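You operate a simulated robot arm through the tools that you are given. There is no shell and no other tool. Be economical: measure what you need, move in short steps, check, and stop when the job is done.

Carry out the task below with a simulated two-armed robot. There is one attempt and no reset: what you move stays moved.

## Task
Pick up the white box from the top of the side bench with one hand, pass it to the other hand and put it on the top of the wooden desk. Set down upright: white box.

It is judged by the outcome, as a careful person would: the job done as asked, and still so three seconds after it is handed in. It fails if anything else is knocked over, pushed out of place, dropped, spilled or broken.

## Robot
Two 6-joint arms with two-finger parallel grippers on one trunk, on a base that drives. Base frame: it is fixed to the floor where the robot stands at the start and does not move with it; the origin is under the middle of the robot, x ahead of it, y to its left, z up; the surface under the hand at the start is at about z = 80. Readings come in cm, degrees, newtons and seconds.
The left shoulder is at the start at [28, 18.5, 98], the right one opposite. With the tool pointing down near the work surface each hand reaches from about 56 to 94 cm from the robot's upright axis, wherever it stands, measured 20 degrees to its own side. Places, roughly: top of the wooden desk [-210, 190, 80]. Payload 1.57 kg a hand.
The TCP of each hand is the grasp point between the finger pads, 3 cm short of the fingertips. In the tool frame z runs along the fingers and y along their closing line. Largest opening 8 cm; finger width 1.7, thickness 1.2; the body of the gripper, 4 by 8.2 cm, starts 8 cm behind the TCP.
Orientation is told as [roll, pitch, yaw] about the base's x, y, z axes, in that order, counted from this pose: with the fingers straight down and closing along the base's y, the tool's x points along the base's -x, its y along +y and its z along -z.

## Interface
- The arms move only by the tool move_arm. It takes "left_increments", "right_increments" or both (then of equal length, played together; a hand with none holds still); each is a list of rows, each a list of 7 numbers: the shift along the tool's x, y, z in cm, then the turn, a rotation vector about the tool's x, y, z in degrees, then the gripper command, from -1 (shut) to 1 (fully open), values between in proportion. In form: [[x, y, z, rx, ry, rz, grip], ...]. A call has 1 to 20 rows; each row shifts and turns the commanded pose from where the row before left it, along the tool's axes as they then stand. Rows are played at 5 a second. More than 5 cm and 8.6 degrees between two rows, or a gripper value outside its range, and nothing of the call is played. A pose out of reach is approached as far as the arm can. The call stops where the force on the tool passes 40 N (or 10 N more than at its start, if that is more) or the arm is blocked; 0.2 s more then pass. The fingers move at their own pace (about 15.3 cm/s each) and stop on an object; they squeeze with about 32 N. The grip force told is the motor's: it shows also when the fingers shut on nothing. Time passes only in rows, and 0.2 s behind the last, so rows that do not move let the fingers close. The reply holds the time, the measured pose of the TCP, the force on the tool along the base axes, the opening and the grip force, in the units named above and with some noise, with the torque about the TCP (base axes, N m) and any sound that the robot's microphone picked up.
- Cameras (640 x 400 px; columns grow to the right, rows downward): "scene" is now at [23.93, 3.1, 143.08]; the picture's right is [0.37, -0.93, 0.00], its down [-0.60, -0.24, -0.76] and it looks along [0.71, 0.28, -0.65] (base axes); focal length 293 px, centre (320, 200). "left" rides on the left gripper at [7.2, 0.7, -12.2] in its tool frame; the picture's right is [-0.09, 1.00, 0.00], its down [-0.84, -0.08, -0.54] and it looks along [-0.54, -0.05, 0.84] (tool axes); focal length 238 px, centre (320, 200). "right" rides on the right gripper at [7.2, -0.7, -12.2] in its tool frame; the picture's right is [0.09, 1.00, 0.00], its down [-0.84, 0.08, -0.54] and it looks along [-0.54, 0.05, 0.84] (tool axes); focal length 238 px, centre (320, 200). There is no depth. A picture from a camera that has moved, and an enlarged one, comes with that camera's place and axes in the base frame and with its lens.
- snapshot(camera): a new picture of that camera. The clock stands still meanwhile.
- raise_lower(by): slides the trunk up (or, below 0, down) by that many cm; the arms and the scene camera ride with it, the base frame stays. It gives what a move gives, with no picture.
- base_move(legs): drives the robot by 1 to 6 legs, each [ahead, turn to the left] in cm and degrees, along the robot's own axes; the way and the turn of a leg run together, so that a leg with both is an arc; at most 150 cm and 180 degrees a leg. The arms and the cameras ride along, it lands a little off, and it stops where it bumps. It gives what a move gives.
- pan_tilt(pan, tilt): turns the head with the scene camera to pan (to the left, within 86 degrees either way) and tilt (down, from -29 to 69), counted from straight ahead of the robot. It gives what a move gives.
- zoom(camera, box): a new picture of the part [left, top, right, bottom] of that camera's present view, enlarged. The clock stands still meanwhile.
- hand_in(): hands the job in; it is judged then, once.

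Work in short steps. Places have to be worked out from the pictures, the camera data and where the tool is seen: move nearer, look again, correct. Check each grasp and each placing, and mend what went wrong. You have 120 turns and 88 pictures in all, those below and enlarged ones among them. Open the grippers and draw the arms clear of the work before you hand the job in, unless the task says otherwise; then end with one line.

The tools are called after "Emit:" by a JSON object that holds its "api" and its "payload". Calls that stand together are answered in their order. move_arm: Moves the arms, as the interface text tells. Its arguments: {"type":"object","properties":{"left_increments":{"type":"array"},"right_increments":{"type":"array"}},"required":[]} The other tools are called the same way: raise_lower (by) slides the trunk up or down; base_move (legs) drives the base; pan_tilt (pan, tilt) turns the head that bears the scene camera; snapshot (camera) takes a picture; zoom (camera, box) takes an enlarged picture of a part of a camera's view; hand_in () hands the job in.

At the start:

```text
clock: 0.0
left_eef_pos: [50.95, 33.58, 120.14]
left_ee_rot: [0.0, -0.1, 0.1]
left_force: [0.1, -0.4, 0.1]
left_ft_torque: [0.02, -0.01, 0.01]
left_gripper_width: 7.98
left_grasp_force: 0.2
right_eef_pos: [60.71, -5.0, 106.96]
right_ee_rot: [0.0, 0.0, 0.1]
right_force: [0.1, 0.0, -0.1]
right_ft_torque: [0.0, -0.02, 0.03]
right_gripper_width: 8.0
right_grasp_force: 0.1
trunk travel left (down, up): [-67.5, 31.5]
robot x, y, heading: [0.07, -0.22, -0.0]
head pan, tilt: [21.8, 40.3]
```

scene: 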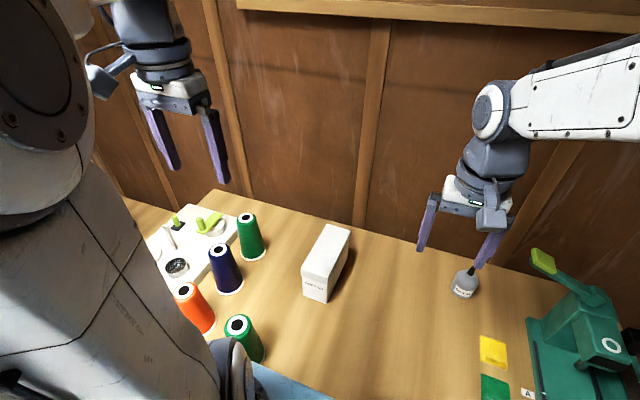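
right: 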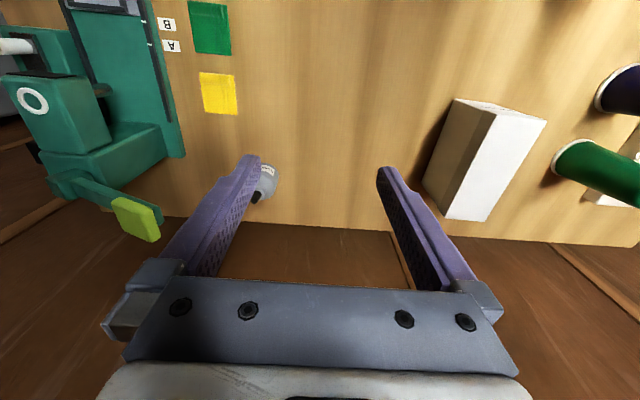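
left: 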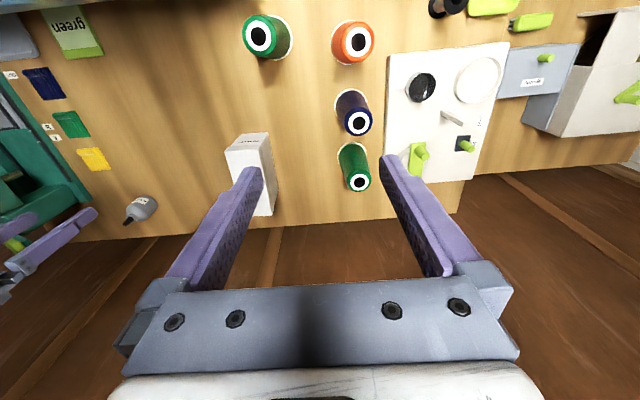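

The box's bottom-front edge comes out at about x 58.8, y 15–21, and its top is near z 90.5. It extends to about x 73, aligned with the base axes. I'll move the right hand above its near end.

Emit:
{"api": "move_arm", "payload": {"right_increments": [[-0.5, 4, 0, 0, 0, 0, 1], [-0.5, 4, 0, 0, 0, 0, 1], [-0.5, 4, 0, 0, 0, 0, 1], [-0.5, 4, 1, 0, 0, 0, 1], [-0.5, 4, 2, 0, 0, 0, 1], [-0.3, 3, 2, 0, 0, 0, 1], [0, 0, 0, 0, 0, 0, 1]]}}

Emit:
{"api": "snapshot", "payload": {"camera": "right"}}

Emit:
{"api": "snapshot", "payload": {"camera": "scene"}}

```text
clock: 1.6
left_eef_pos: [50.92, 33.51, 120.11]
left_ee_rot: [0.1, 0.0, 0.0]
left_force: [0.1, -0.3, 0.4]
left_ft_torque: [-0.01, -0.01, 0.0]
left_gripper_width: 7.99
left_grasp_force: 0.0
right_eef_pos: [63.65, 18.09, 101.99]
right_ee_rot: [0.0, 0.1, 0.0]
right_force: [-0.3, 0.3, -0.9]
right_ft_torque: [-0.05, -0.01, -0.01]
right_gripper_width: 8.0
right_grasp_force: 0.0
trunk travel left (down, up): [-67.5, 31.5]
robot x, y, heading: [0.0, 0.13, -0.2]
head pan, tilt: [21.8, 40.3]
```

```text
84 pictures are left
camera right: at [56.33, 17.25, 114.2], right [-0.09, 1.0, 0.0], down [0.84, 0.08, 0.54], along [0.54, 0.05, -0.84], focal length 238 px, centre (320, 200)
```

right: 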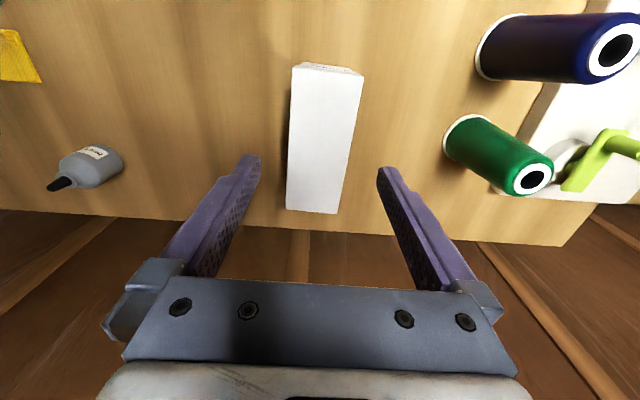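

```text
83 pictures are left
camera scene: at [23.94, 3.12, 143.08], right [0.37, -0.93, 0.0], down [-0.6, -0.24, -0.76], along [0.71, 0.28, -0.65], focal length 293 px, centre (320, 200)
```

scene: 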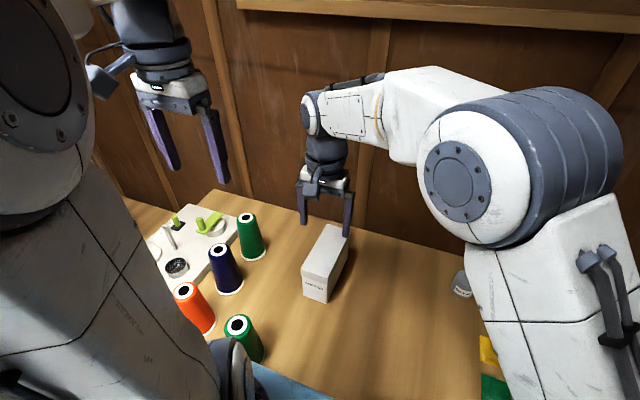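

The wrist camera puts the box at x 58–73.4, y 15–21, with its centre line at y 18.0, and the hand is at y 18.1. I'll go straight down to z≈86.

Emit:
{"api": "move_arm", "payload": {"right_increments": [[0, 0, 3, 0, 0, 0, 1], [0, 0, 3, 0, 0, 0, 1], [0, 0, 3, 0, 0, 0, 1], [0, 0, 3, 0, 0, 0, 1], [0, 0, 2, 0, 0, 0, 1], [0, 0, 2, 0, 0, 0, 1], [0, 0, 0, 0, 0, 0, 1]]}}

Emit:
{"api": "snapshot", "payload": {"camera": "right"}}

```text
clock: 3.2
left_eef_pos: [50.86, 33.51, 120.15]
left_ee_rot: [0.0, 0.1, 0.0]
left_force: [0.0, 0.2, 0.5]
left_ft_torque: [0.0, 0.01, 0.01]
left_gripper_width: 8.01
left_grasp_force: 0.1
right_eef_pos: [63.46, 17.92, 85.88]
right_ee_rot: [0.0, -0.1, 0.0]
right_force: [-0.5, -0.3, 0.3]
right_ft_torque: [-0.01, 0.0, 0.0]
right_gripper_width: 8.01
right_grasp_force: 0.1
trunk travel left (down, up): [-67.5, 31.5]
robot x, y, heading: [0.03, 0.3, 0.1]
head pan, tilt: [21.8, 40.3]
```

```text
82 pictures are left
camera right: at [56.16, 17.08, 98.12], right [-0.09, 1.0, 0.0], down [0.84, 0.08, 0.54], along [0.54, 0.05, -0.84], focal length 238 px, centre (320, 200)
```

right: 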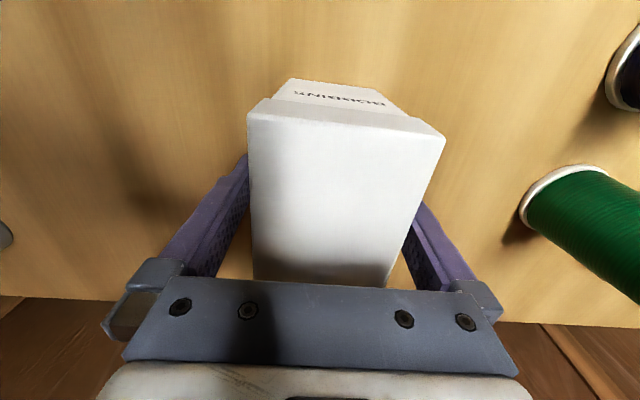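

The fingers straddle the box with nothing touching. I'll close the gripper and lift a little.

Emit:
{"api": "move_arm", "payload": {"right_increments": [[0, 0, 0, 0, 0, 0, -1], [0, 0, 0, 0, 0, 0, -1], [0, 0, 0, 0, 0, 0, -1], [0, 0, 0, 0, 0, 0, -1], [0, 0, -1, 0, 0, 0, -1], [0, 0, -2, 0, 0, 0, -1], [0, 0, 0, 0, 0, 0, -1], [0, 0, 0, 0, 0, 0, -1]]}}

Emit:
{"api": "snapshot", "payload": {"camera": "scene"}}

Emit:
{"api": "snapshot", "payload": {"camera": "right"}}

```text
clock: 5.0
left_eef_pos: [50.84, 33.43, 119.98]
left_ee_rot: [0.0, -0.1, -0.2]
left_force: [-0.4, -0.4, 0.1]
left_ft_torque: [0.0, 0.0, 0.03]
left_gripper_width: 8.0
left_grasp_force: 0.1
right_eef_pos: [63.43, 17.94, 88.76]
right_ee_rot: [0.0, 0.0, 0.0]
right_force: [0.1, -0.9, -3.0]
right_ft_torque: [0.02, 0.07, 0.03]
right_gripper_width: 6.2
right_grasp_force: 31.6
trunk travel left (down, up): [-67.5, 31.5]
robot x, y, heading: [0.09, -0.58, -0.2]
head pan, tilt: [21.8, 40.3]
```

```text
81 pictures are left
camera scene: at [23.94, 3.11, 143.08], right [0.37, -0.93, 0.0], down [-0.6, -0.24, -0.76], along [0.71, 0.28, -0.65], focal length 293 px, centre (320, 200)
```

scene: 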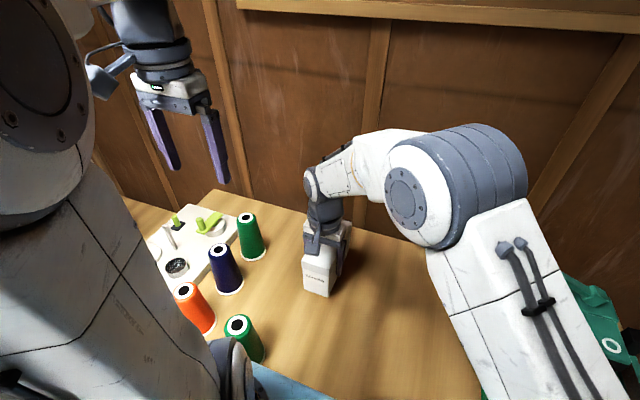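

```text
80 pictures are left
camera right: at [56.12, 17.13, 101.14], right [-0.09, 1.0, 0.0], down [0.84, 0.08, 0.54], along [0.54, 0.05, -0.84], focal length 238 px, centre (320, 200)
```

right: 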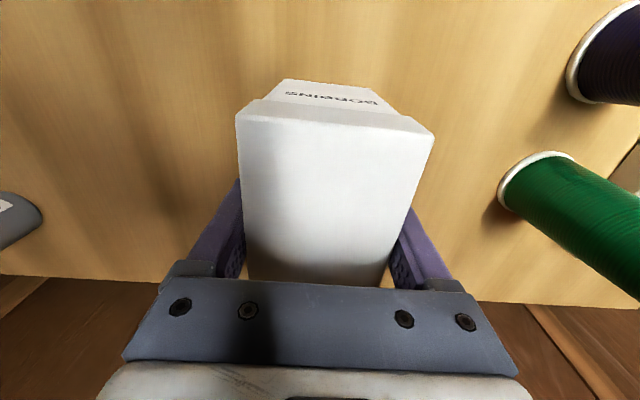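

The box is held at width 6.2 cm and weighs about 3 N. I'll lift it clear and shift right toward the robot's middle.

Emit:
{"api": "move_arm", "payload": {"right_increments": [[0, 0, -4, 0, 0, 0, -1], [0, 0, -4, 0, 0, 0, -1], [0, 0, -4, 0, 0, 0, -1], [0, -2, -4, 0, 0, 0, -1], [0, -3, -4, 0, 0, 0, -1], [0, -4, -2, 0, 0, 0, -1], [0, -4, 0, 0, 0, 0, -1], [0, -4, 0, 0, 0, 0, -1], [0, -3, 0, 0, 0, 0, -1], [0, 0, 0, 0, 0, 0, -1]]}}

```text
clock: 7.2
left_eef_pos: [50.96, 33.6, 119.99]
left_ee_rot: [0.0, 0.0, 0.0]
left_force: [0.3, 0.4, -0.6]
left_ft_torque: [0.02, 0.0, -0.01]
left_gripper_width: 8.0
left_grasp_force: 0.1
right_eef_pos: [63.74, -2.22, 110.83]
right_ee_rot: [-0.1, 0.0, -0.1]
right_force: [0.2, -1.0, -2.8]
right_ft_torque: [0.03, 0.07, -0.01]
right_gripper_width: 6.19
right_grasp_force: 32.1
trunk travel left (down, up): [-67.5, 31.5]
robot x, y, heading: [-0.01, 0.04, 0.2]
head pan, tilt: [21.8, 40.3]
```

The lift went well. Next I'll yaw the right hand by +90° so the box's long end points left, toward the left hand.

Emit:
{"api": "move_arm", "payload": {"right_increments": [[0, 0, 0, 0, 0, -7.5, -1], [0, 0, 0, 0, 0, -7.5, -1], [0, 0, 0, 0, 0, -7.5, -1], [0, 0, 0, 0, 0, -7.5, -1], [0, 0, 0, 0, 0, -7.5, -1], [0, 0, 0, 0, 0, -7.5, -1], [0, 0, 0, 0, 0, -7.5, -1], [0, 0, 0, 0, 0, -7.5, -1], [0, 0, 0, 0, 0, -7.5, -1], [0, 0, 0, 0, 0, -7.5, -1], [0, 0, 0, 0, 0, -7.5, -1], [0, 0, 0, 0, 0, -7.5, -1], [0, 0, 0, 0, 0, 0, -1], [0, 0, 0, 0, 0, 0, -1]]}}

Emit:
{"api": "pan_tilt", "payload": {"pan": 5, "tilt": 40}}

Emit:
{"api": "snapshot", "payload": {"camera": "scene"}}

```text
clock: 10.2
left_eef_pos: [51.08, 33.56, 120.03]
left_ee_rot: [0.0, -0.1, -0.1]
left_force: [-0.4, -0.6, -0.6]
left_ft_torque: [0.01, 0.0, 0.0]
left_gripper_width: 7.99
left_grasp_force: 0.0
right_eef_pos: [63.56, -2.14, 110.91]
right_ee_rot: [0.1, -0.1, 90.1]
right_force: [0.3, 0.2, -2.6]
right_ft_torque: [-0.1, -0.02, -0.01]
right_gripper_width: 6.18
right_grasp_force: 31.8
trunk travel left (down, up): [-67.5, 31.5]
robot x, y, heading: [0.12, 0.39, 0.2]
head pan, tilt: [21.8, 40.3]
```

```text
clock: 11.0
left_eef_pos: [50.78, 33.67, 120.22]
left_ee_rot: [-0.1, -0.1, 0.0]
left_force: [0.4, -0.6, -0.8]
left_ft_torque: [0.01, 0.0, -0.02]
left_gripper_width: 8.02
left_grasp_force: 0.1
right_eef_pos: [63.46, -2.2, 110.95]
right_ee_rot: [-0.1, 0.0, 90.0]
right_force: [-0.4, -0.4, -2.6]
right_ft_torque: [-0.07, 0.02, 0.02]
right_gripper_width: 6.2
right_grasp_force: 31.6
trunk travel left (down, up): [-67.5, 31.5]
robot x, y, heading: [0.09, 0.18, -0.1]
head pan, tilt: [5.0, 40.0]
```

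```text
79 pictures are left
camera scene: at [24.53, 0.7, 143.13], right [0.09, -1.0, 0.0], down [-0.64, -0.06, -0.77], along [0.76, 0.07, -0.64], focal length 293 px, centre (320, 200)
```

scene: 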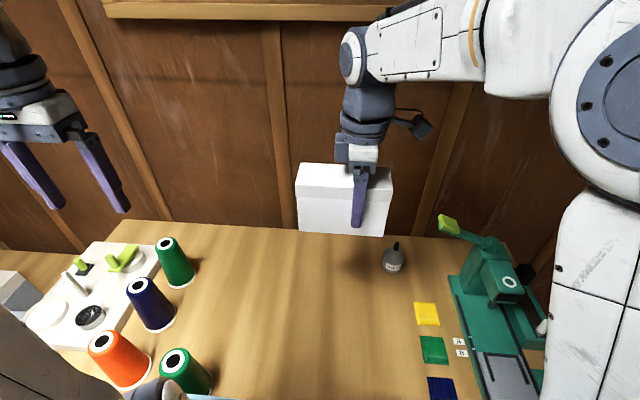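

The box hangs level, spanning about y −7.7…7.7, x 60.4–66.6 and z 105–115.5. I'll orient the left hand off to the side with yaw −90 and a 45° tilt, so it points to the right and down.

Emit:
{"api": "move_arm", "payload": {"left_increments": [[0, 0, 0, 0, 0, 7.5, 1], [0, 0, 0, 0, 0, 7.5, 1], [0, 0, 0, 0, 0, 7.5, 1], [0, 0, 0, 0, 0, 7.5, 1], [0, 0, 0, 0, 0, 7.5, 1], [0, 0, 0, 0, 0, 7.5, 1], [0, 0, 0, 0, 0, 7.5, 1], [0, 0, 0, 0, 0, 7.5, 1], [0, 0, 0, 0, 0, 7.5, 1], [0, 0, 0, 0, 0, 7.5, 1], [0, 0, 0, 0, 0, 7.5, 1], [0, 0, 0, 0, 0, 7.5, 1], [0, 4, -2, 0, 0, 0, 1], [0, 4, -2, 0, 0, 0, 1], [0, 4, -2, 0, 0, 0, 1], [0, 0, 0, 0, 0, 0, 1]]}}

Emit:
{"api": "move_arm", "payload": {"left_increments": [[0, 0, 0, 0, -7.5, 0, 1], [0, 0, 0, 0, -7.5, 0, 1], [0, 0, 0, 0, -7.5, 0, 1], [0, 0, 0, 0, -7.5, 0, 1], [0, 0, 0, 0, -7.5, 0, 1], [0, 0, 0, 0, -7.5, 0, 1], [0, 0, 0, 0, 0, 0, 1], [0, 0, 0, 0, 0, 0, 1]]}}

Emit:
{"api": "snapshot", "payload": {"camera": "scene"}}

Emit:
{"api": "snapshot", "payload": {"camera": "left"}}

```text
clock: 14.4
left_eef_pos: [63.03, 33.79, 126.18]
left_ee_rot: [-0.1, -0.1, -90.0]
left_force: [-0.2, -0.2, 0.0]
left_ft_torque: [-0.01, 0.05, -0.02]
left_gripper_width: 7.99
left_grasp_force: 0.0
right_eef_pos: [63.54, -2.2, 110.98]
right_ee_rot: [0.0, 0.0, 89.9]
right_force: [0.4, 0.9, -3.5]
right_ft_torque: [-0.08, -0.01, 0.0]
right_gripper_width: 6.19
right_grasp_force: 31.2
trunk travel left (down, up): [-67.5, 31.5]
robot x, y, heading: [-0.01, -0.02, -0.3]
head pan, tilt: [5.0, 40.0]
```

```text
clock: 16.2
left_eef_pos: [62.46, 31.9, 123.41]
left_ee_rot: [0.2, -45.0, -90.0]
left_force: [0.6, 0.4, -0.2]
left_ft_torque: [-0.01, -0.04, 0.01]
left_gripper_width: 8.0
left_grasp_force: 0.0
left hand out of reach, approached as far as the arm can: row 4, 5, 6
right_eef_pos: [63.55, -2.07, 110.9]
right_ee_rot: [0.0, -0.1, 90.0]
right_force: [-0.3, 0.6, -3.0]
right_ft_torque: [-0.07, -0.01, 0.03]
right_gripper_width: 6.16
right_grasp_force: 32.3
trunk travel left (down, up): [-67.5, 31.5]
robot x, y, heading: [0.1, 0.31, 0.0]
head pan, tilt: [5.0, 40.0]
```

```text
78 pictures are left
camera scene: at [24.53, 0.7, 143.13], right [0.09, -1.0, 0.0], down [-0.64, -0.06, -0.77], along [0.76, 0.07, -0.64], focal length 293 px, centre (320, 200)
```

scene: 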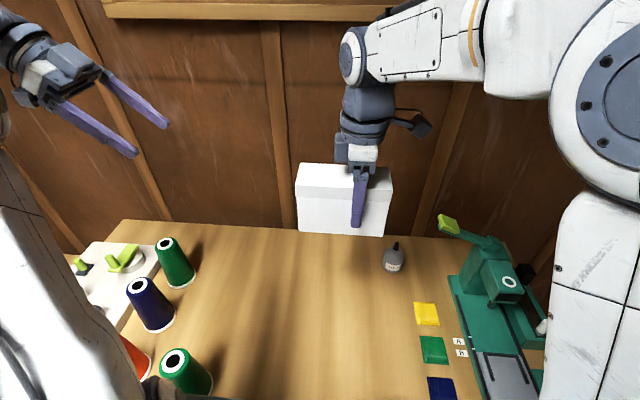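

```text
77 pictures are left
camera left: at [62.93, 45.39, 126.92], right [1.0, -0.06, 0.07], down [-0.08, -0.21, 0.97], along [-0.05, -0.98, -0.21], focal length 238 px, centre (320, 200)
```

left: 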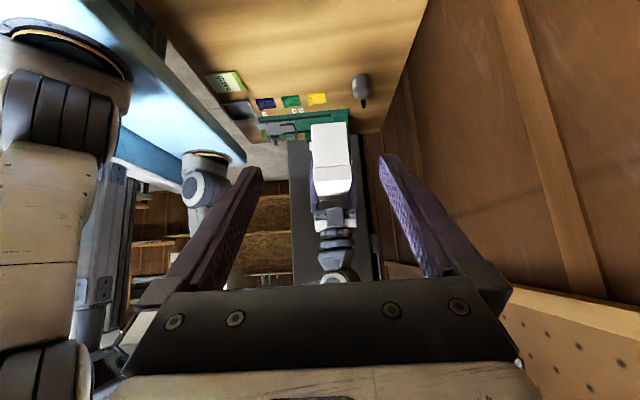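

The left hand's orientation is right but it was at the edge of its reach, so I'll move it inward to a staging point on the grasp line.

Emit:
{"api": "move_arm", "payload": {"left_increments": [[-2.65, 0.25, 2.1, 0, 0, 0, 1], [-2.65, 0.25, 2.1, 0, 0, 0, 1], [-2.65, 0.25, 2.1, 0, 0, 0, 1], [-2.65, 0.25, 2.1, 0, 0, 0, 1], [0, 0, 0, 0, 0, 0, 1], [0, 0, 0, 0, 0, 0, 1]]}}

Emit:
{"api": "snapshot", "payload": {"camera": "left"}}

```text
clock: 17.6
left_eef_pos: [63.56, 18.34, 124.75]
left_ee_rot: [0.0, -45.0, -89.9]
left_force: [0.5, -0.3, -0.6]
left_ft_torque: [-0.01, 0.0, -0.01]
left_gripper_width: 8.0
left_grasp_force: 0.1
right_eef_pos: [63.5, -2.08, 110.94]
right_ee_rot: [0.1, 0.0, 89.9]
right_force: [0.5, -0.6, -3.1]
right_ft_torque: [-0.07, -0.01, 0.01]
right_gripper_width: 6.17
right_grasp_force: 32.3
trunk travel left (down, up): [-67.5, 31.5]
robot x, y, heading: [-0.03, 0.25, -0.0]
head pan, tilt: [5.0, 40.0]
```

```text
76 pictures are left
camera left: at [64.09, 31.86, 128.37], right [1.0, -0.06, 0.06], down [-0.08, -0.21, 0.97], along [-0.05, -0.98, -0.21], focal length 238 px, centre (320, 200)
```

left: 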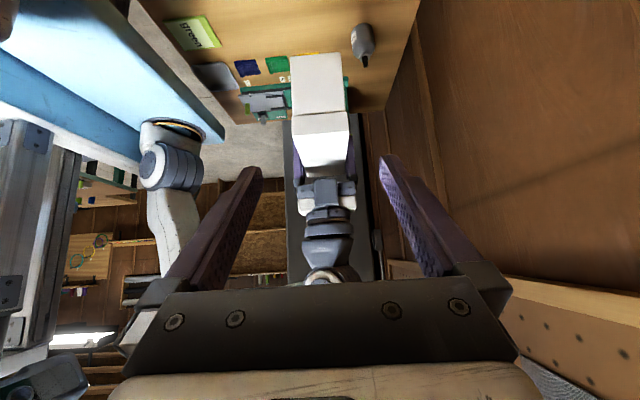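

The box's end face is centred at x≈63.5, in line with the open fingers. I'll advance 10 cm along the finger axis and check.

Emit:
{"api": "move_arm", "payload": {"left_increments": [[0, 0, 2.5, 0, 0, 0, 1], [0, 0, 2.5, 0, 0, 0, 1], [0, 0, 2.5, 0, 0, 0, 1], [0, 0, 2.5, 0, 0, 0, 1], [0, 0, 0, 0, 0, 0, 1]]}}

Emit:
{"api": "snapshot", "payload": {"camera": "left"}}

Emit:
{"api": "snapshot", "payload": {"camera": "scene"}}

```text
clock: 18.8
left_eef_pos: [63.4, 11.23, 117.74]
left_ee_rot: [-0.1, -45.0, -90.1]
left_force: [-0.7, 0.1, 0.4]
left_ft_torque: [0.01, -0.02, 0.0]
left_gripper_width: 7.99
left_grasp_force: 0.1
right_eef_pos: [63.47, -2.12, 110.96]
right_ee_rot: [0.0, 0.0, 90.0]
right_force: [-0.5, 0.1, -2.3]
right_ft_torque: [-0.09, 0.05, -0.01]
right_gripper_width: 6.14
right_grasp_force: 32.2
trunk travel left (down, up): [-67.5, 31.5]
robot x, y, heading: [0.04, 0.1, 0.0]
head pan, tilt: [5.0, 40.0]
```

```text
75 pictures are left
camera left: at [64.04, 24.81, 121.31], right [1.0, -0.07, 0.06], down [-0.08, -0.21, 0.97], along [-0.05, -0.98, -0.21], focal length 238 px, centre (320, 200)
```

left: 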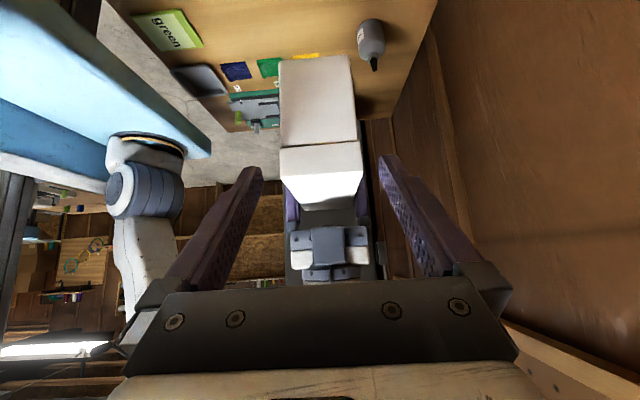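

```text
74 pictures are left
camera scene: at [24.53, 0.69, 143.12], right [0.09, -1.0, 0.0], down [-0.64, -0.06, -0.77], along [0.76, 0.07, -0.64], focal length 293 px, centre (320, 200)
```

scene: 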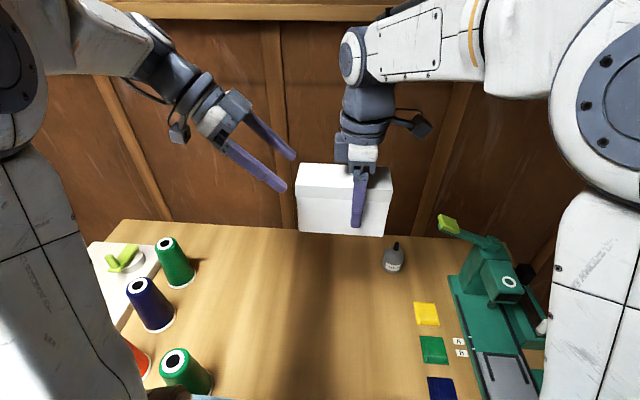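

The box is centred between the left fingers, so I'll advance the last 9 cm.

Emit:
{"api": "move_arm", "payload": {"left_increments": [[0, 0, 2.5, 0, 0, 0, 1], [0, 0, 2.5, 0, 0, 0, 1], [0, 0, 2.5, 0, 0, 0, 1], [0, 0, 1.8, 0, 0, 0, 1], [0, 0, 0, 0, 0, 0, 1]]}}

Emit:
{"api": "snapshot", "payload": {"camera": "left"}}

Emit:
{"api": "zoom", "payload": {"camera": "scene", "box": [180, 60, 460, 260]}}

```text
clock: 20.0
left_eef_pos: [63.37, 4.7, 111.27]
left_ee_rot: [0.1, -45.1, -90.0]
left_force: [-0.1, 0.7, 0.6]
left_ft_torque: [0.0, 0.02, 0.0]
left_gripper_width: 7.97
left_grasp_force: 0.1
right_eef_pos: [63.45, -2.05, 110.99]
right_ee_rot: [0.0, 0.0, 90.0]
right_force: [-0.2, -0.1, -4.0]
right_ft_torque: [-0.09, -0.01, 0.0]
right_gripper_width: 6.19
right_grasp_force: 31.9
trunk travel left (down, up): [-67.5, 31.5]
robot x, y, heading: [0.06, 0.18, 0.0]
head pan, tilt: [5.0, 40.0]
```

```text
73 pictures are left
camera left: at [63.94, 18.29, 114.8], right [1.0, -0.07, 0.06], down [-0.08, -0.21, 0.97], along [-0.05, -0.98, -0.21], focal length 238 px, centre (320, 200)
```

left: 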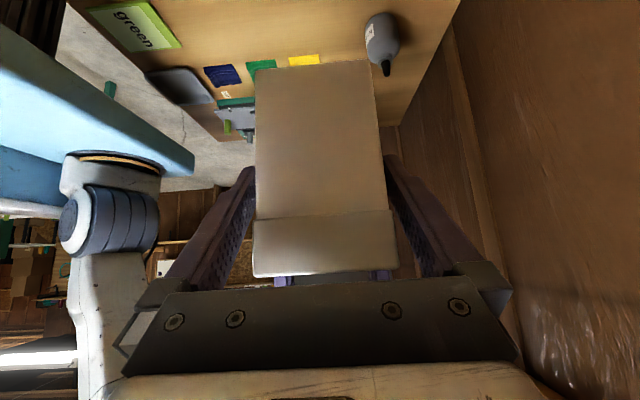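

```text
2.00 times, centred on (320, 160) of scene
camera zoom: at [24.54, 0.69, 143.12], right [0.09, -1.0, 0.0], down [-0.64, -0.06, -0.77], along [0.76, 0.07, -0.64], focal length 586 px, centre (320, 280)
```

zoom: 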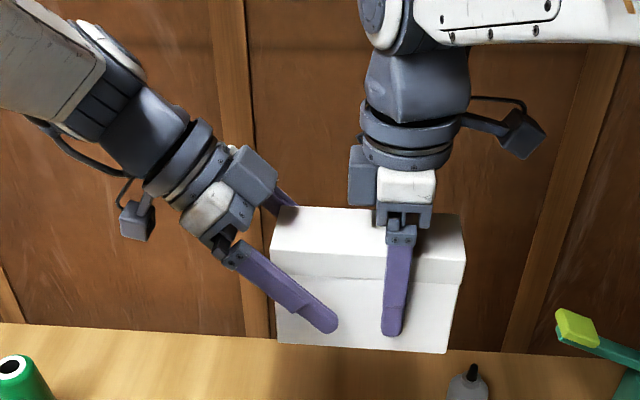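

The left fingers straddle the left end of the box with no contact. I'll go 0.8 cm deeper, close the left gripper, and check both hands.

Emit:
{"api": "move_arm", "payload": {"left_increments": [[0, 0, 0.8, 0, 0, 0, 1], [0, 0, 0, 0, 0, 0, 1], [0, 0, 0, 0, 0, 0, -1], [0, 0, 0, 0, 0, 0, -1], [0, 0, 0, 0, 0, 0, -1], [0, 0, 0, 0, 0, 0, -1], [0, 0, 0, 0, 0, 0, -1]]}}

Emit:
{"api": "zoom", "payload": {"camera": "scene", "box": [180, 60, 460, 260]}}

```text
clock: 21.6
left_eef_pos: [63.4, 4.28, 110.72]
left_ee_rot: [0.0, -45.1, -89.9]
left_force: [15.2, 3.0, -0.4]
left_ft_torque: [-0.18, 0.91, 0.06]
left_gripper_width: 6.19
left_grasp_force: 32.2
right_eef_pos: [63.56, -2.17, 110.94]
right_ee_rot: [0.1, 0.0, 90.0]
right_force: [-15.6, -2.6, 0.1]
right_ft_torque: [0.3, -0.9, 0.93]
right_gripper_width: 6.18
right_grasp_force: 32.2
trunk travel left (down, up): [-67.5, 31.5]
robot x, y, heading: [-0.3, 0.11, -0.1]
head pan, tilt: [5.0, 40.0]
```

```text
2.00 times, centred on (320, 160) of scene
camera zoom: at [24.53, 0.69, 143.13], right [0.09, -1.0, 0.0], down [-0.64, -0.06, -0.77], along [0.76, 0.07, -0.64], focal length 586 px, centre (320, 280)
```

zoom: 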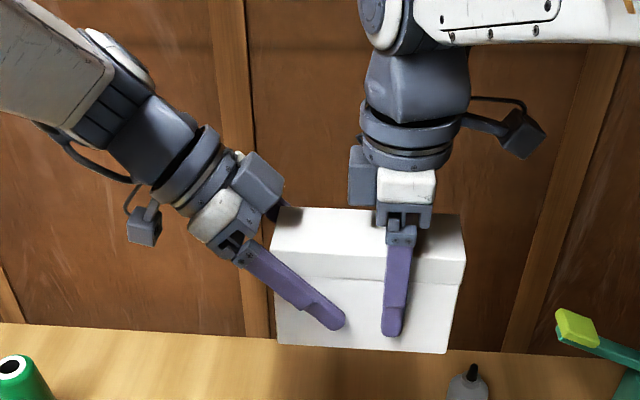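

Both hands hold the box firmly, with some sideways strain from a slight misalignment. I'll open the right hand and draw it straight up.

Emit:
{"api": "move_arm", "payload": {"left_increments": [[0, 0.1, 0, 0, 0, 0, -1], [0, 0, 0, 0, 0, 0, -1], [0, 0, 0, 0, 0, 0, -1], [0, 0, 0, 0, 0, 0, -1], [0, 0, 0, 0, 0, 0, -1]], "right_increments": [[0, 0, 0, 0, 0, 0, -1], [0, 0, 0, 0, 0, 0, 0.4], [0, 0, 0, 0, 0, 0, 1], [0, 0, 0, 0, 0, 0, 1], [0, 0, 0, 0, 0, 0, 1]]}}

Emit:
{"api": "zoom", "payload": {"camera": "scene", "box": [180, 60, 460, 260]}}

Emit:
{"api": "snapshot", "payload": {"camera": "right"}}

```text
clock: 22.8
left_eef_pos: [63.39, 4.17, 110.66]
left_ee_rot: [0.1, -45.0, -90.0]
left_force: [0.0, -0.2, 0.4]
left_ft_torque: [0.1, -0.02, 0.0]
left_gripper_width: 6.18
left_grasp_force: 32.1
right_eef_pos: [63.47, -2.17, 110.88]
right_ee_rot: [0.0, -0.1, 90.0]
right_force: [0.3, -0.2, 0.0]
right_ft_torque: [0.0, 0.0, -0.01]
right_gripper_width: 8.0
right_grasp_force: 0.1
trunk travel left (down, up): [-67.5, 31.5]
robot x, y, heading: [-0.31, 0.17, 0.0]
head pan, tilt: [5.0, 40.0]
```

```text
2.00 times, centred on (320, 160) of scene
camera zoom: at [24.53, 0.69, 143.13], right [0.09, -1.0, 0.0], down [-0.64, -0.06, -0.77], along [0.76, 0.07, -0.64], focal length 586 px, centre (320, 280)
```

zoom: 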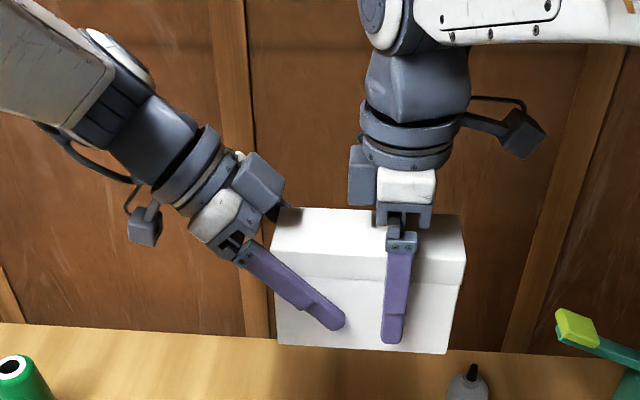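

```text
69 pictures are left
camera right: at [64.06, -9.47, 123.21], right [-1.0, -0.09, 0.0], down [-0.08, 0.84, 0.54], along [-0.05, 0.54, -0.84], focal length 238 px, centre (320, 200)
```

right: 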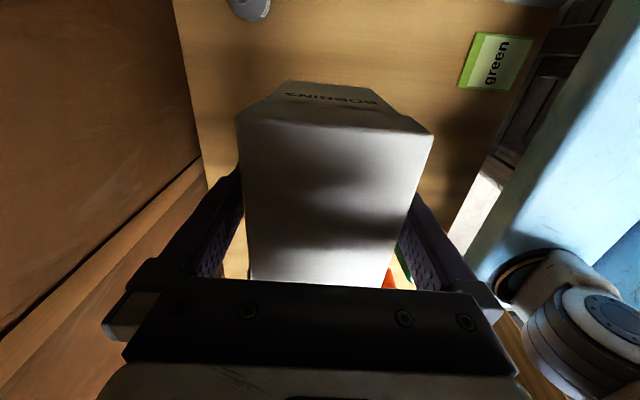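

The right hand reads no force and the box hasn't moved. I'll withdraw the right hand upward and then to the right.

Emit:
{"api": "move_arm", "payload": {"right_increments": [[0, 0, -2, 0, 0, 0, 1], [0, 0, -3, 0, 0, 0, 1], [0, 0, -4, 0, 0, 0, 1], [0, 0, -4, 0, 0, 0, 1], [3, 0, -2, 0, 0, 0, 1], [4, 0, 0, 0, 0, 0, 1], [4, 0, 0, 0, 0, 0, 1], [4, 0, 0, 0, 0, 0, 1], [0, 0, 0, 0, 0, 0, 1]]}}

Emit:
{"api": "snapshot", "payload": {"camera": "scene"}}

```text
clock: 24.8
left_eef_pos: [63.39, 4.09, 110.68]
left_ee_rot: [0.0, -45.0, -90.1]
left_force: [-0.7, -0.4, 0.4]
left_ft_torque: [0.15, 0.0, 0.01]
left_gripper_width: 6.19
left_grasp_force: 31.6
right_eef_pos: [63.44, -17.02, 125.9]
right_ee_rot: [0.0, -0.1, 90.0]
right_force: [1.0, 0.0, 0.0]
right_ft_torque: [0.03, 0.01, 0.04]
right_gripper_width: 8.0
right_grasp_force: 0.1
trunk travel left (down, up): [-67.5, 31.5]
robot x, y, heading: [0.01, -0.0, 0.2]
head pan, tilt: [5.0, 40.0]
```

```text
68 pictures are left
camera scene: at [24.53, 0.68, 143.13], right [0.09, -1.0, 0.0], down [-0.64, -0.06, -0.77], along [0.76, 0.07, -0.64], focal length 293 px, centre (320, 200)
```

scene: 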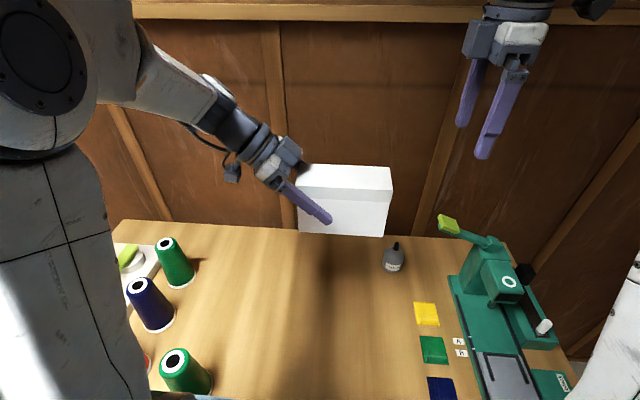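

The left hand alone now holds the box, level. I'll yaw it back so the tool points forward while keeping the box level.

Emit:
{"api": "move_arm", "payload": {"left_increments": [[0, 0, 0, -5.303, 0, -5.303, -1], [0, 0, 0, -5.303, 0, -5.303, -1], [0, 0, 0, -5.303, 0, -5.303, -1], [0, 0, 0, -5.303, 0, -5.303, -1], [0, 0, 0, -5.303, 0, -5.303, -1], [0, 0, 0, -5.303, 0, -5.303, -1], [0, 0, 0, -5.303, 0, -5.303, -1], [0, 0, 0, -5.303, 0, -5.303, -1], [0, 0, 0, -5.303, 0, -5.303, -1], [0, 0, 0, -5.303, 0, -5.303, -1], [0, 0, 0, -5.303, 0, -5.303, -1], [0, 0, 0, -5.303, 0, -5.303, -1], [0, 4, 0, 0, 0, 0, -1], [0, 4, 0, 0, 0, 0, -1], [0, 4, 0, 0, 0, 0, -1], [0, 0, 0, 0, 0, 0, -1]]}}

Emit:
{"api": "snapshot", "payload": {"camera": "scene"}}

Emit:
{"api": "snapshot", "payload": {"camera": "left"}}

```text
clock: 28.2
left_eef_pos: [64.84, 16.21, 110.42]
left_ee_rot: [0.2, -42.7, -8.9]
left_force: [1.1, -0.2, 0.2]
left_ft_torque: [0.01, 0.08, 0.04]
left_gripper_width: 6.19
left_grasp_force: 31.7
left hand out of reach, approached as far as the arm can: row 10, 11
right_eef_pos: [63.58, -17.03, 125.84]
right_ee_rot: [-0.1, 0.1, 90.0]
right_force: [0.2, -0.2, -0.9]
right_ft_torque: [0.02, -0.02, 0.01]
right_gripper_width: 7.98
right_grasp_force: 0.2
trunk travel left (down, up): [-67.5, 31.5]
robot x, y, heading: [0.22, 0.12, 0.1]
head pan, tilt: [5.0, 40.0]
```

```text
67 pictures are left
camera scene: at [24.53, 0.7, 143.13], right [0.09, -1.0, 0.0], down [-0.64, -0.06, -0.77], along [0.76, 0.07, -0.64], focal length 293 px, centre (320, 200)
```

scene: 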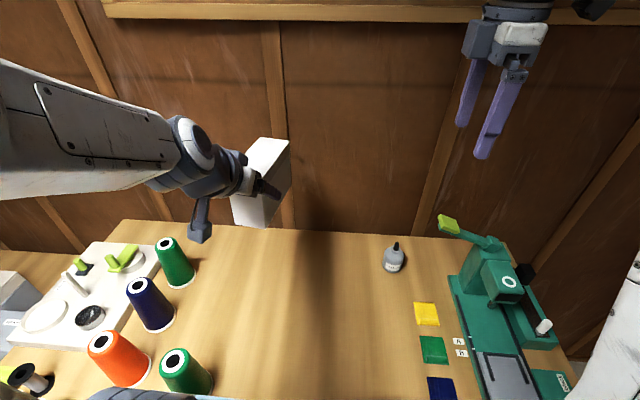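

```text
66 pictures are left
camera left: at [51.42, 18.76, 114.48], right [0.22, 0.97, 0.07], down [0.23, -0.12, 0.97], along [0.95, -0.19, -0.25], focal length 238 px, centre (320, 200)
```

left: 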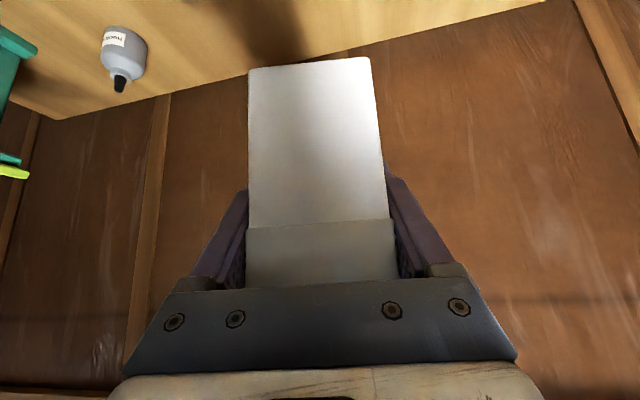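

The box is secure with a yaw of −9° and a nearly level tilt, because the wrist ran into a joint limit. Before driving, I'll look to the left for the desk and any obstacles.

Emit:
{"api": "pan_tilt", "payload": {"pan": 86, "tilt": 15}}

Emit:
{"api": "snapshot", "payload": {"camera": "scene"}}

Emit:
{"api": "pan_tilt", "payload": {"pan": -86, "tilt": 30}}

Emit:
{"api": "snapshot", "payload": {"camera": "scene"}}

```text
clock: 29.7
left_eef_pos: [64.83, 16.06, 110.42]
left_ee_rot: [0.3, -42.8, -9.1]
left_force: [-0.7, 0.3, 0.8]
left_ft_torque: [0.04, 0.13, 0.0]
left_gripper_width: 6.19
left_grasp_force: 31.8
right_eef_pos: [63.5, -17.14, 125.91]
right_ee_rot: [0.0, 0.0, 90.0]
right_force: [-1.2, 0.2, 1.2]
right_ft_torque: [-0.02, 0.01, -0.01]
right_gripper_width: 7.99
right_grasp_force: 0.0
trunk travel left (down, up): [-67.5, 31.5]
robot x, y, heading: [-0.09, -0.41, -0.1]
head pan, tilt: [85.9, 15.0]
```

```text
65 pictures are left
camera scene: at [16.73, 9.27, 147.08], right [1.0, -0.07, 0.0], down [-0.02, -0.26, -0.97], along [0.07, 0.96, -0.26], focal length 293 px, centre (320, 200)
```

scene: 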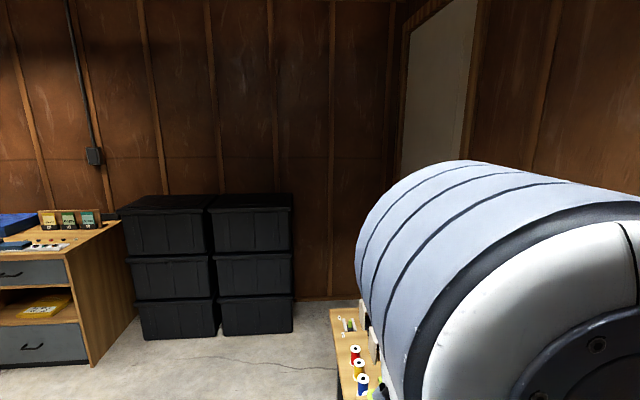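

```text
clock: 32.3
left_eef_pos: [64.92, 16.1, 110.48]
left_ee_rot: [0.2, -42.9, -9.0]
left_force: [0.1, 0.3, 0.0]
left_ft_torque: [0.04, 0.12, -0.01]
left_gripper_width: 6.18
left_grasp_force: 31.8
right_eef_pos: [63.47, -17.16, 125.87]
right_ee_rot: [-0.1, 0.0, 90.0]
right_force: [-0.1, 0.3, -0.2]
right_ft_torque: [0.01, 0.0, -0.01]
right_gripper_width: 7.99
right_grasp_force: 0.1
trunk travel left (down, up): [-67.5, 31.5]
robot x, y, heading: [-0.05, 0.05, -0.3]
head pan, tilt: [-85.9, 30.0]
```

```text
64 pictures are left
camera scene: at [16.71, -9.07, 144.66], right [-1.0, -0.07, 0.0], down [-0.04, 0.5, -0.87], along [0.06, -0.86, -0.5], focal length 293 px, centre (320, 200)
```

scene: 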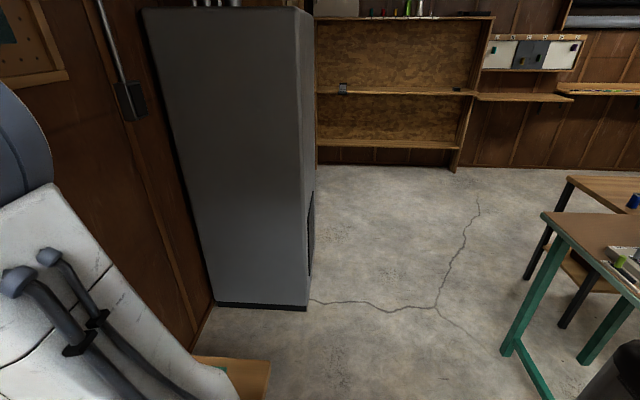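

The desk is at the left rear, with its near right corner around [-103, 153]. There's a green-legged table at the right rear, so I'll check how far it extends behind the robot.

Emit:
{"api": "pan_tilt", "payload": {"pan": -86, "tilt": 60}}

Emit:
{"api": "snapshot", "payload": {"camera": "scene"}}

Emit:
{"api": "pan_tilt", "payload": {"pan": 86, "tilt": 55}}

Emit:
{"api": "snapshot", "payload": {"camera": "scene"}}

```text
clock: 33.3
left_eef_pos: [64.91, 16.19, 110.54]
left_ee_rot: [0.3, -42.8, -9.0]
left_force: [-0.3, 0.3, -0.8]
left_ft_torque: [-0.01, 0.09, 0.03]
left_gripper_width: 6.18
left_grasp_force: 31.8
right_eef_pos: [63.43, -17.02, 125.88]
right_ee_rot: [0.0, 0.0, 90.1]
right_force: [0.7, 1.6, -0.2]
right_ft_torque: [-0.01, 0.0, 0.02]
right_gripper_width: 8.02
right_grasp_force: 0.0
trunk travel left (down, up): [-67.5, 31.5]
robot x, y, heading: [-0.01, 0.17, 0.0]
head pan, tilt: [-85.9, 60.0]
```

```text
63 pictures are left
camera scene: at [16.53, -6.7, 140.46], right [-1.0, -0.07, 0.0], down [-0.06, 0.86, -0.5], along [0.04, -0.5, -0.87], focal length 293 px, centre (320, 200)
```

scene: 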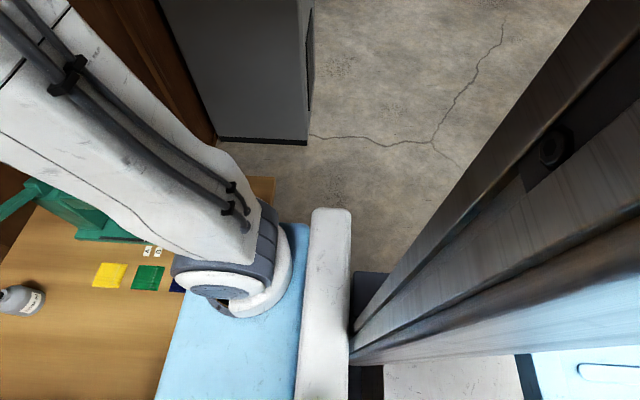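

```text
clock: 35.9
left_eef_pos: [64.87, 16.21, 110.3]
left_ee_rot: [0.2, -42.7, -9.0]
left_force: [0.2, 0.1, -0.1]
left_ft_torque: [0.07, 0.13, 0.02]
left_gripper_width: 6.2
left_grasp_force: 32.5
right_eef_pos: [63.51, -17.08, 125.88]
right_ee_rot: [0.0, 0.0, 90.0]
right_force: [0.3, 1.5, 0.3]
right_ft_torque: [-0.02, -0.02, -0.01]
right_gripper_width: 7.99
right_grasp_force: 0.0
trunk travel left (down, up): [-67.5, 31.5]
robot x, y, heading: [0.26, -0.14, -0.2]
head pan, tilt: [85.9, 55.0]
```

```text
62 pictures are left
camera scene: at [16.58, 7.14, 141.06], right [1.0, -0.07, 0.0], down [-0.06, -0.82, -0.57], along [0.04, 0.57, -0.82], focal length 293 px, centre (320, 200)
```

scene: 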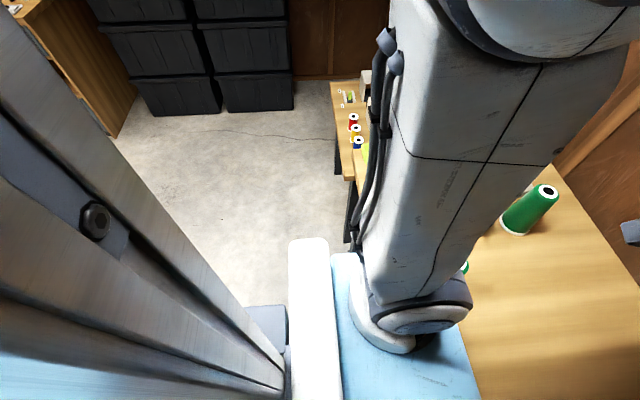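

The left side is clear floor. I'll raise the trunk 10 cm and back up 25 cm.

Emit:
{"api": "raise_lower", "payload": {"by": 10}}

Emit:
{"api": "base_move", "payload": {"legs": [[-25, 0]]}}

Emit:
{"api": "pan_tilt", "payload": {"pan": 80, "tilt": 25}}

Emit:
{"api": "snapshot", "payload": {"camera": "scene"}}

```text
clock: 37.2
left_eef_pos: [64.9, 16.12, 120.43]
left_ee_rot: [0.4, -42.8, -9.0]
left_force: [0.6, 0.1, -2.5]
left_ft_torque: [0.02, 0.11, -0.02]
left_gripper_width: 6.2
left_grasp_force: 31.8
right_eef_pos: [63.47, -17.11, 135.76]
right_ee_rot: [0.0, 0.0, 90.0]
right_force: [0.2, -0.9, -0.5]
right_ft_torque: [0.02, 0.01, -0.01]
right_gripper_width: 7.99
right_grasp_force: 0.1
trunk travel left (down, up): [-77.5, 21.5]
robot x, y, heading: [-0.09, 0.4, 0.0]
head pan, tilt: [85.9, 55.0]
```

```text
clock: 39.0
left_eef_pos: [39.92, 16.17, 120.4]
left_ee_rot: [0.3, -42.8, -8.9]
left_force: [0.4, 0.5, -4.0]
left_ft_torque: [0.06, 0.13, 0.02]
left_gripper_width: 6.18
left_grasp_force: 32.0
right_eef_pos: [38.51, -17.03, 135.9]
right_ee_rot: [0.0, 0.0, 90.0]
right_force: [-1.1, -0.1, 0.3]
right_ft_torque: [0.03, 0.01, -0.03]
right_gripper_width: 7.97
right_grasp_force: 0.1
trunk travel left (down, up): [-77.5, 21.5]
robot x, y, heading: [-24.72, 0.23, -0.2]
head pan, tilt: [85.9, 55.0]
```

```text
clock: 40.0
left_eef_pos: [39.89, 16.14, 120.36]
left_ee_rot: [0.3, -42.8, -9.1]
left_force: [-0.4, -0.3, -2.0]
left_ft_torque: [0.0, 0.14, 0.03]
left_gripper_width: 6.19
left_grasp_force: 32.2
right_eef_pos: [38.62, -17.13, 135.86]
right_ee_rot: [0.0, 0.0, 90.0]
right_force: [-0.6, 0.6, -0.4]
right_ft_torque: [0.0, -0.01, 0.02]
right_gripper_width: 8.02
right_grasp_force: 0.0
trunk travel left (down, up): [-77.5, 21.5]
robot x, y, heading: [-24.95, 0.11, 0.2]
head pan, tilt: [80.0, 25.0]
```

```text
61 pictures are left
camera scene: at [-7.26, 9.03, 155.45], right [0.98, -0.17, 0.0], down [-0.07, -0.42, -0.91], along [0.16, 0.89, -0.42], focal length 293 px, centre (320, 200)
```

scene: 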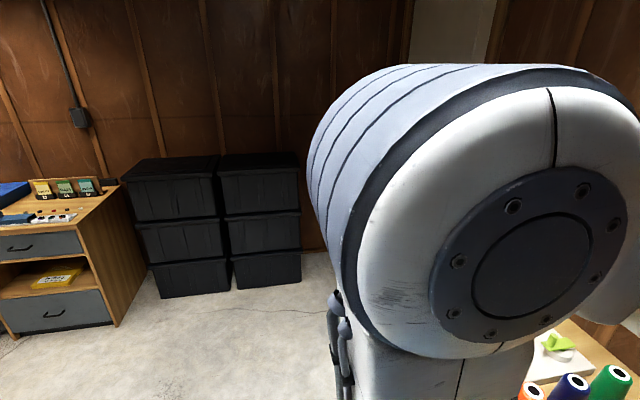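

Backing up was fine. I'll turn left 60° and look ahead toward the desk.

Emit:
{"api": "base_move", "payload": {"legs": [[0, 60]]}}

Emit:
{"api": "pan_tilt", "payload": {"pan": 60, "tilt": 25}}

Emit:
{"api": "snapshot", "payload": {"camera": "scene"}}

```text
clock: 43.0
left_eef_pos: [-5.47, 64.0, 120.45]
left_ee_rot: [0.3, -42.8, 50.1]
left_force: [0.2, 0.2, -2.8]
left_ft_torque: [-0.1, 0.06, 0.02]
left_gripper_width: 6.18
left_grasp_force: 31.5
right_eef_pos: [22.28, 45.71, 135.93]
right_ee_rot: [0.0, 0.0, 149.2]
right_force: [0.6, -0.6, -0.3]
right_ft_torque: [-0.05, 0.0, 0.0]
right_gripper_width: 7.98
right_grasp_force: 0.1
trunk travel left (down, up): [-77.5, 21.5]
robot x, y, heading: [-25.04, -0.11, 59.0]
head pan, tilt: [80.0, 25.0]
```

```text
clock: 43.8
left_eef_pos: [-5.64, 63.93, 120.36]
left_ee_rot: [0.2, -42.8, 50.2]
left_force: [-0.4, 0.2, -3.4]
left_ft_torque: [-0.09, 0.07, -0.01]
left_gripper_width: 6.16
left_grasp_force: 32.1
right_eef_pos: [22.26, 45.78, 135.9]
right_ee_rot: [0.0, 0.0, 149.2]
right_force: [0.4, 0.6, -0.4]
right_ft_torque: [-0.02, 0.0, 0.02]
right_gripper_width: 8.02
right_grasp_force: 0.0
trunk travel left (down, up): [-77.5, 21.5]
robot x, y, heading: [-25.06, -0.11, 59.1]
head pan, tilt: [60.0, 25.0]
```

```text
60 pictures are left
camera scene: at [-21.21, 21.76, 155.46], right [0.87, 0.49, 0.0], down [0.21, -0.37, -0.91], along [-0.44, 0.79, -0.42], focal length 293 px, centre (320, 200)
```

scene: 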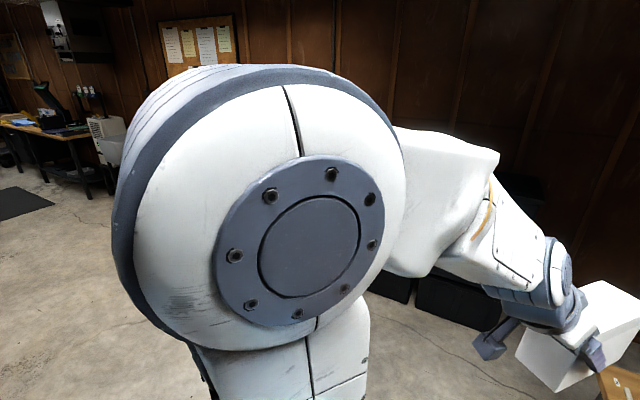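

The shoulder blocks the view. I'll turn further left to about 125° heading and look ahead.

Emit:
{"api": "base_move", "payload": {"legs": [[0, 66]]}}

Emit:
{"api": "pan_tilt", "payload": {"pan": 0, "tilt": 25}}

Emit:
{"api": "snapshot", "payload": {"camera": "scene"}}

```text
clock: 47.1
left_eef_pos: [-75.02, 44.17, 120.46]
left_ee_rot: [0.3, -42.9, 115.6]
left_force: [-0.9, 0.0, -2.8]
left_ft_torque: [-0.08, -0.04, -0.01]
left_gripper_width: 6.18
left_grasp_force: 32.2
right_eef_pos: [-46.83, 61.85, 135.87]
right_ee_rot: [-0.1, -0.1, -145.3]
right_force: [-0.3, -0.2, 0.8]
right_ft_torque: [0.03, -0.01, 0.02]
right_gripper_width: 7.96
right_grasp_force: 0.1
trunk travel left (down, up): [-77.5, 21.5]
robot x, y, heading: [-24.81, 0.13, 125.1]
head pan, tilt: [60.0, 25.0]
```

```text
clock: 48.4
left_eef_pos: [-75.09, 44.22, 120.44]
left_ee_rot: [0.3, -42.8, 115.7]
left_force: [-0.5, 0.3, -3.3]
left_ft_torque: [-0.11, -0.04, 0.03]
left_gripper_width: 6.18
left_grasp_force: 31.9
right_eef_pos: [-47.02, 61.98, 135.83]
right_ee_rot: [0.0, 0.0, -145.4]
right_force: [-0.6, -0.1, 0.9]
right_ft_torque: [0.0, -0.01, 0.0]
right_gripper_width: 7.99
right_grasp_force: 0.0
trunk travel left (down, up): [-77.5, 21.5]
robot x, y, heading: [-25.11, 0.01, 124.9]
head pan, tilt: [0.0, 25.0]
```

```text
59 pictures are left
camera scene: at [-39.3, 20.67, 155.46], right [0.82, 0.57, 0.0], down [0.24, -0.35, -0.91], along [-0.52, 0.74, -0.42], focal length 293 px, centre (320, 200)
```

scene: 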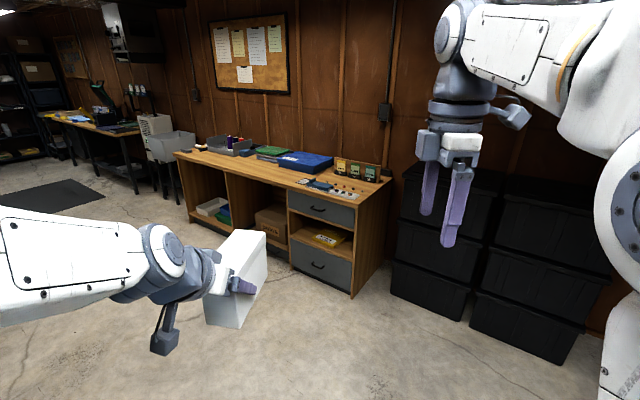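

The desk top spans roughly x −308…−113 and y 162…214, with objects toward the back. I'll look left along the intended driving direction and zoom on the desk top.

Emit:
{"api": "zoom", "payload": {"camera": "scene", "box": [160, 110, 400, 260]}}

Emit:
{"api": "pan_tilt", "payload": {"pan": 50, "tilt": 30}}

Emit:
{"api": "snapshot", "payload": {"camera": "scene"}}

```text
2.67 times, centred on (280, 185) of scene
camera zoom: at [-39.3, 20.67, 155.46], right [0.82, 0.57, 0.0], down [0.24, -0.35, -0.91], along [-0.52, 0.74, -0.42], focal length 781 px, centre (427, 240)
```

zoom: 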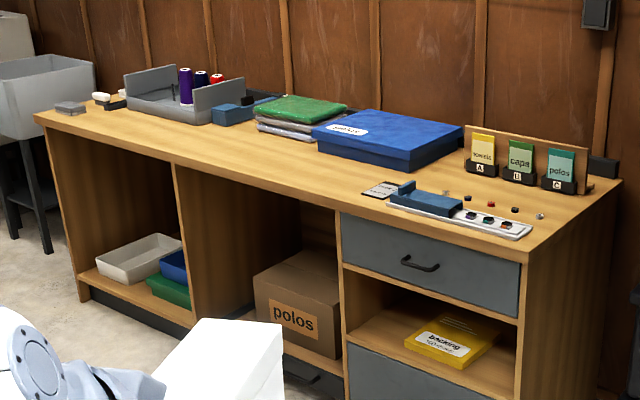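

```text
clock: 49.6
left_eef_pos: [-75.1, 44.06, 120.46]
left_ee_rot: [0.3, -42.7, 115.6]
left_force: [-0.3, 0.2, -3.6]
left_ft_torque: [-0.15, -0.04, 0.02]
left_gripper_width: 6.19
left_grasp_force: 32.2
right_eef_pos: [-47.05, 61.95, 135.78]
right_ee_rot: [-0.1, 0.0, -145.4]
right_force: [1.1, -0.1, 0.3]
right_ft_torque: [-0.01, -0.01, 0.0]
right_gripper_width: 8.01
right_grasp_force: 0.1
trunk travel left (down, up): [-77.5, 21.5]
robot x, y, heading: [-25.11, 0.2, 125.0]
head pan, tilt: [50.0, 30.0]
```

```text
57 pictures are left
camera scene: at [-43.04, 13.93, 154.66], right [0.09, 1.0, 0.0], down [0.5, -0.05, -0.87], along [-0.86, 0.08, -0.5], focal length 293 px, centre (320, 200)
```

scene: 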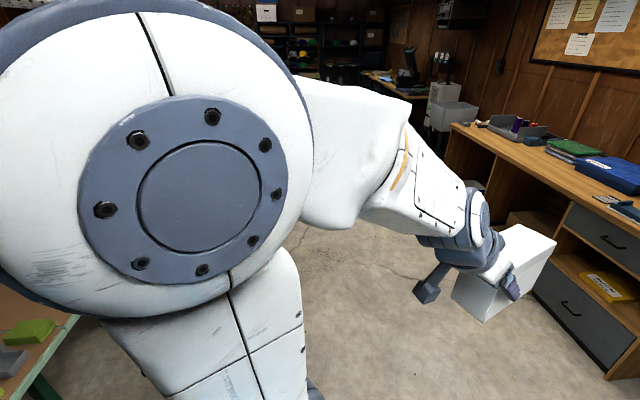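

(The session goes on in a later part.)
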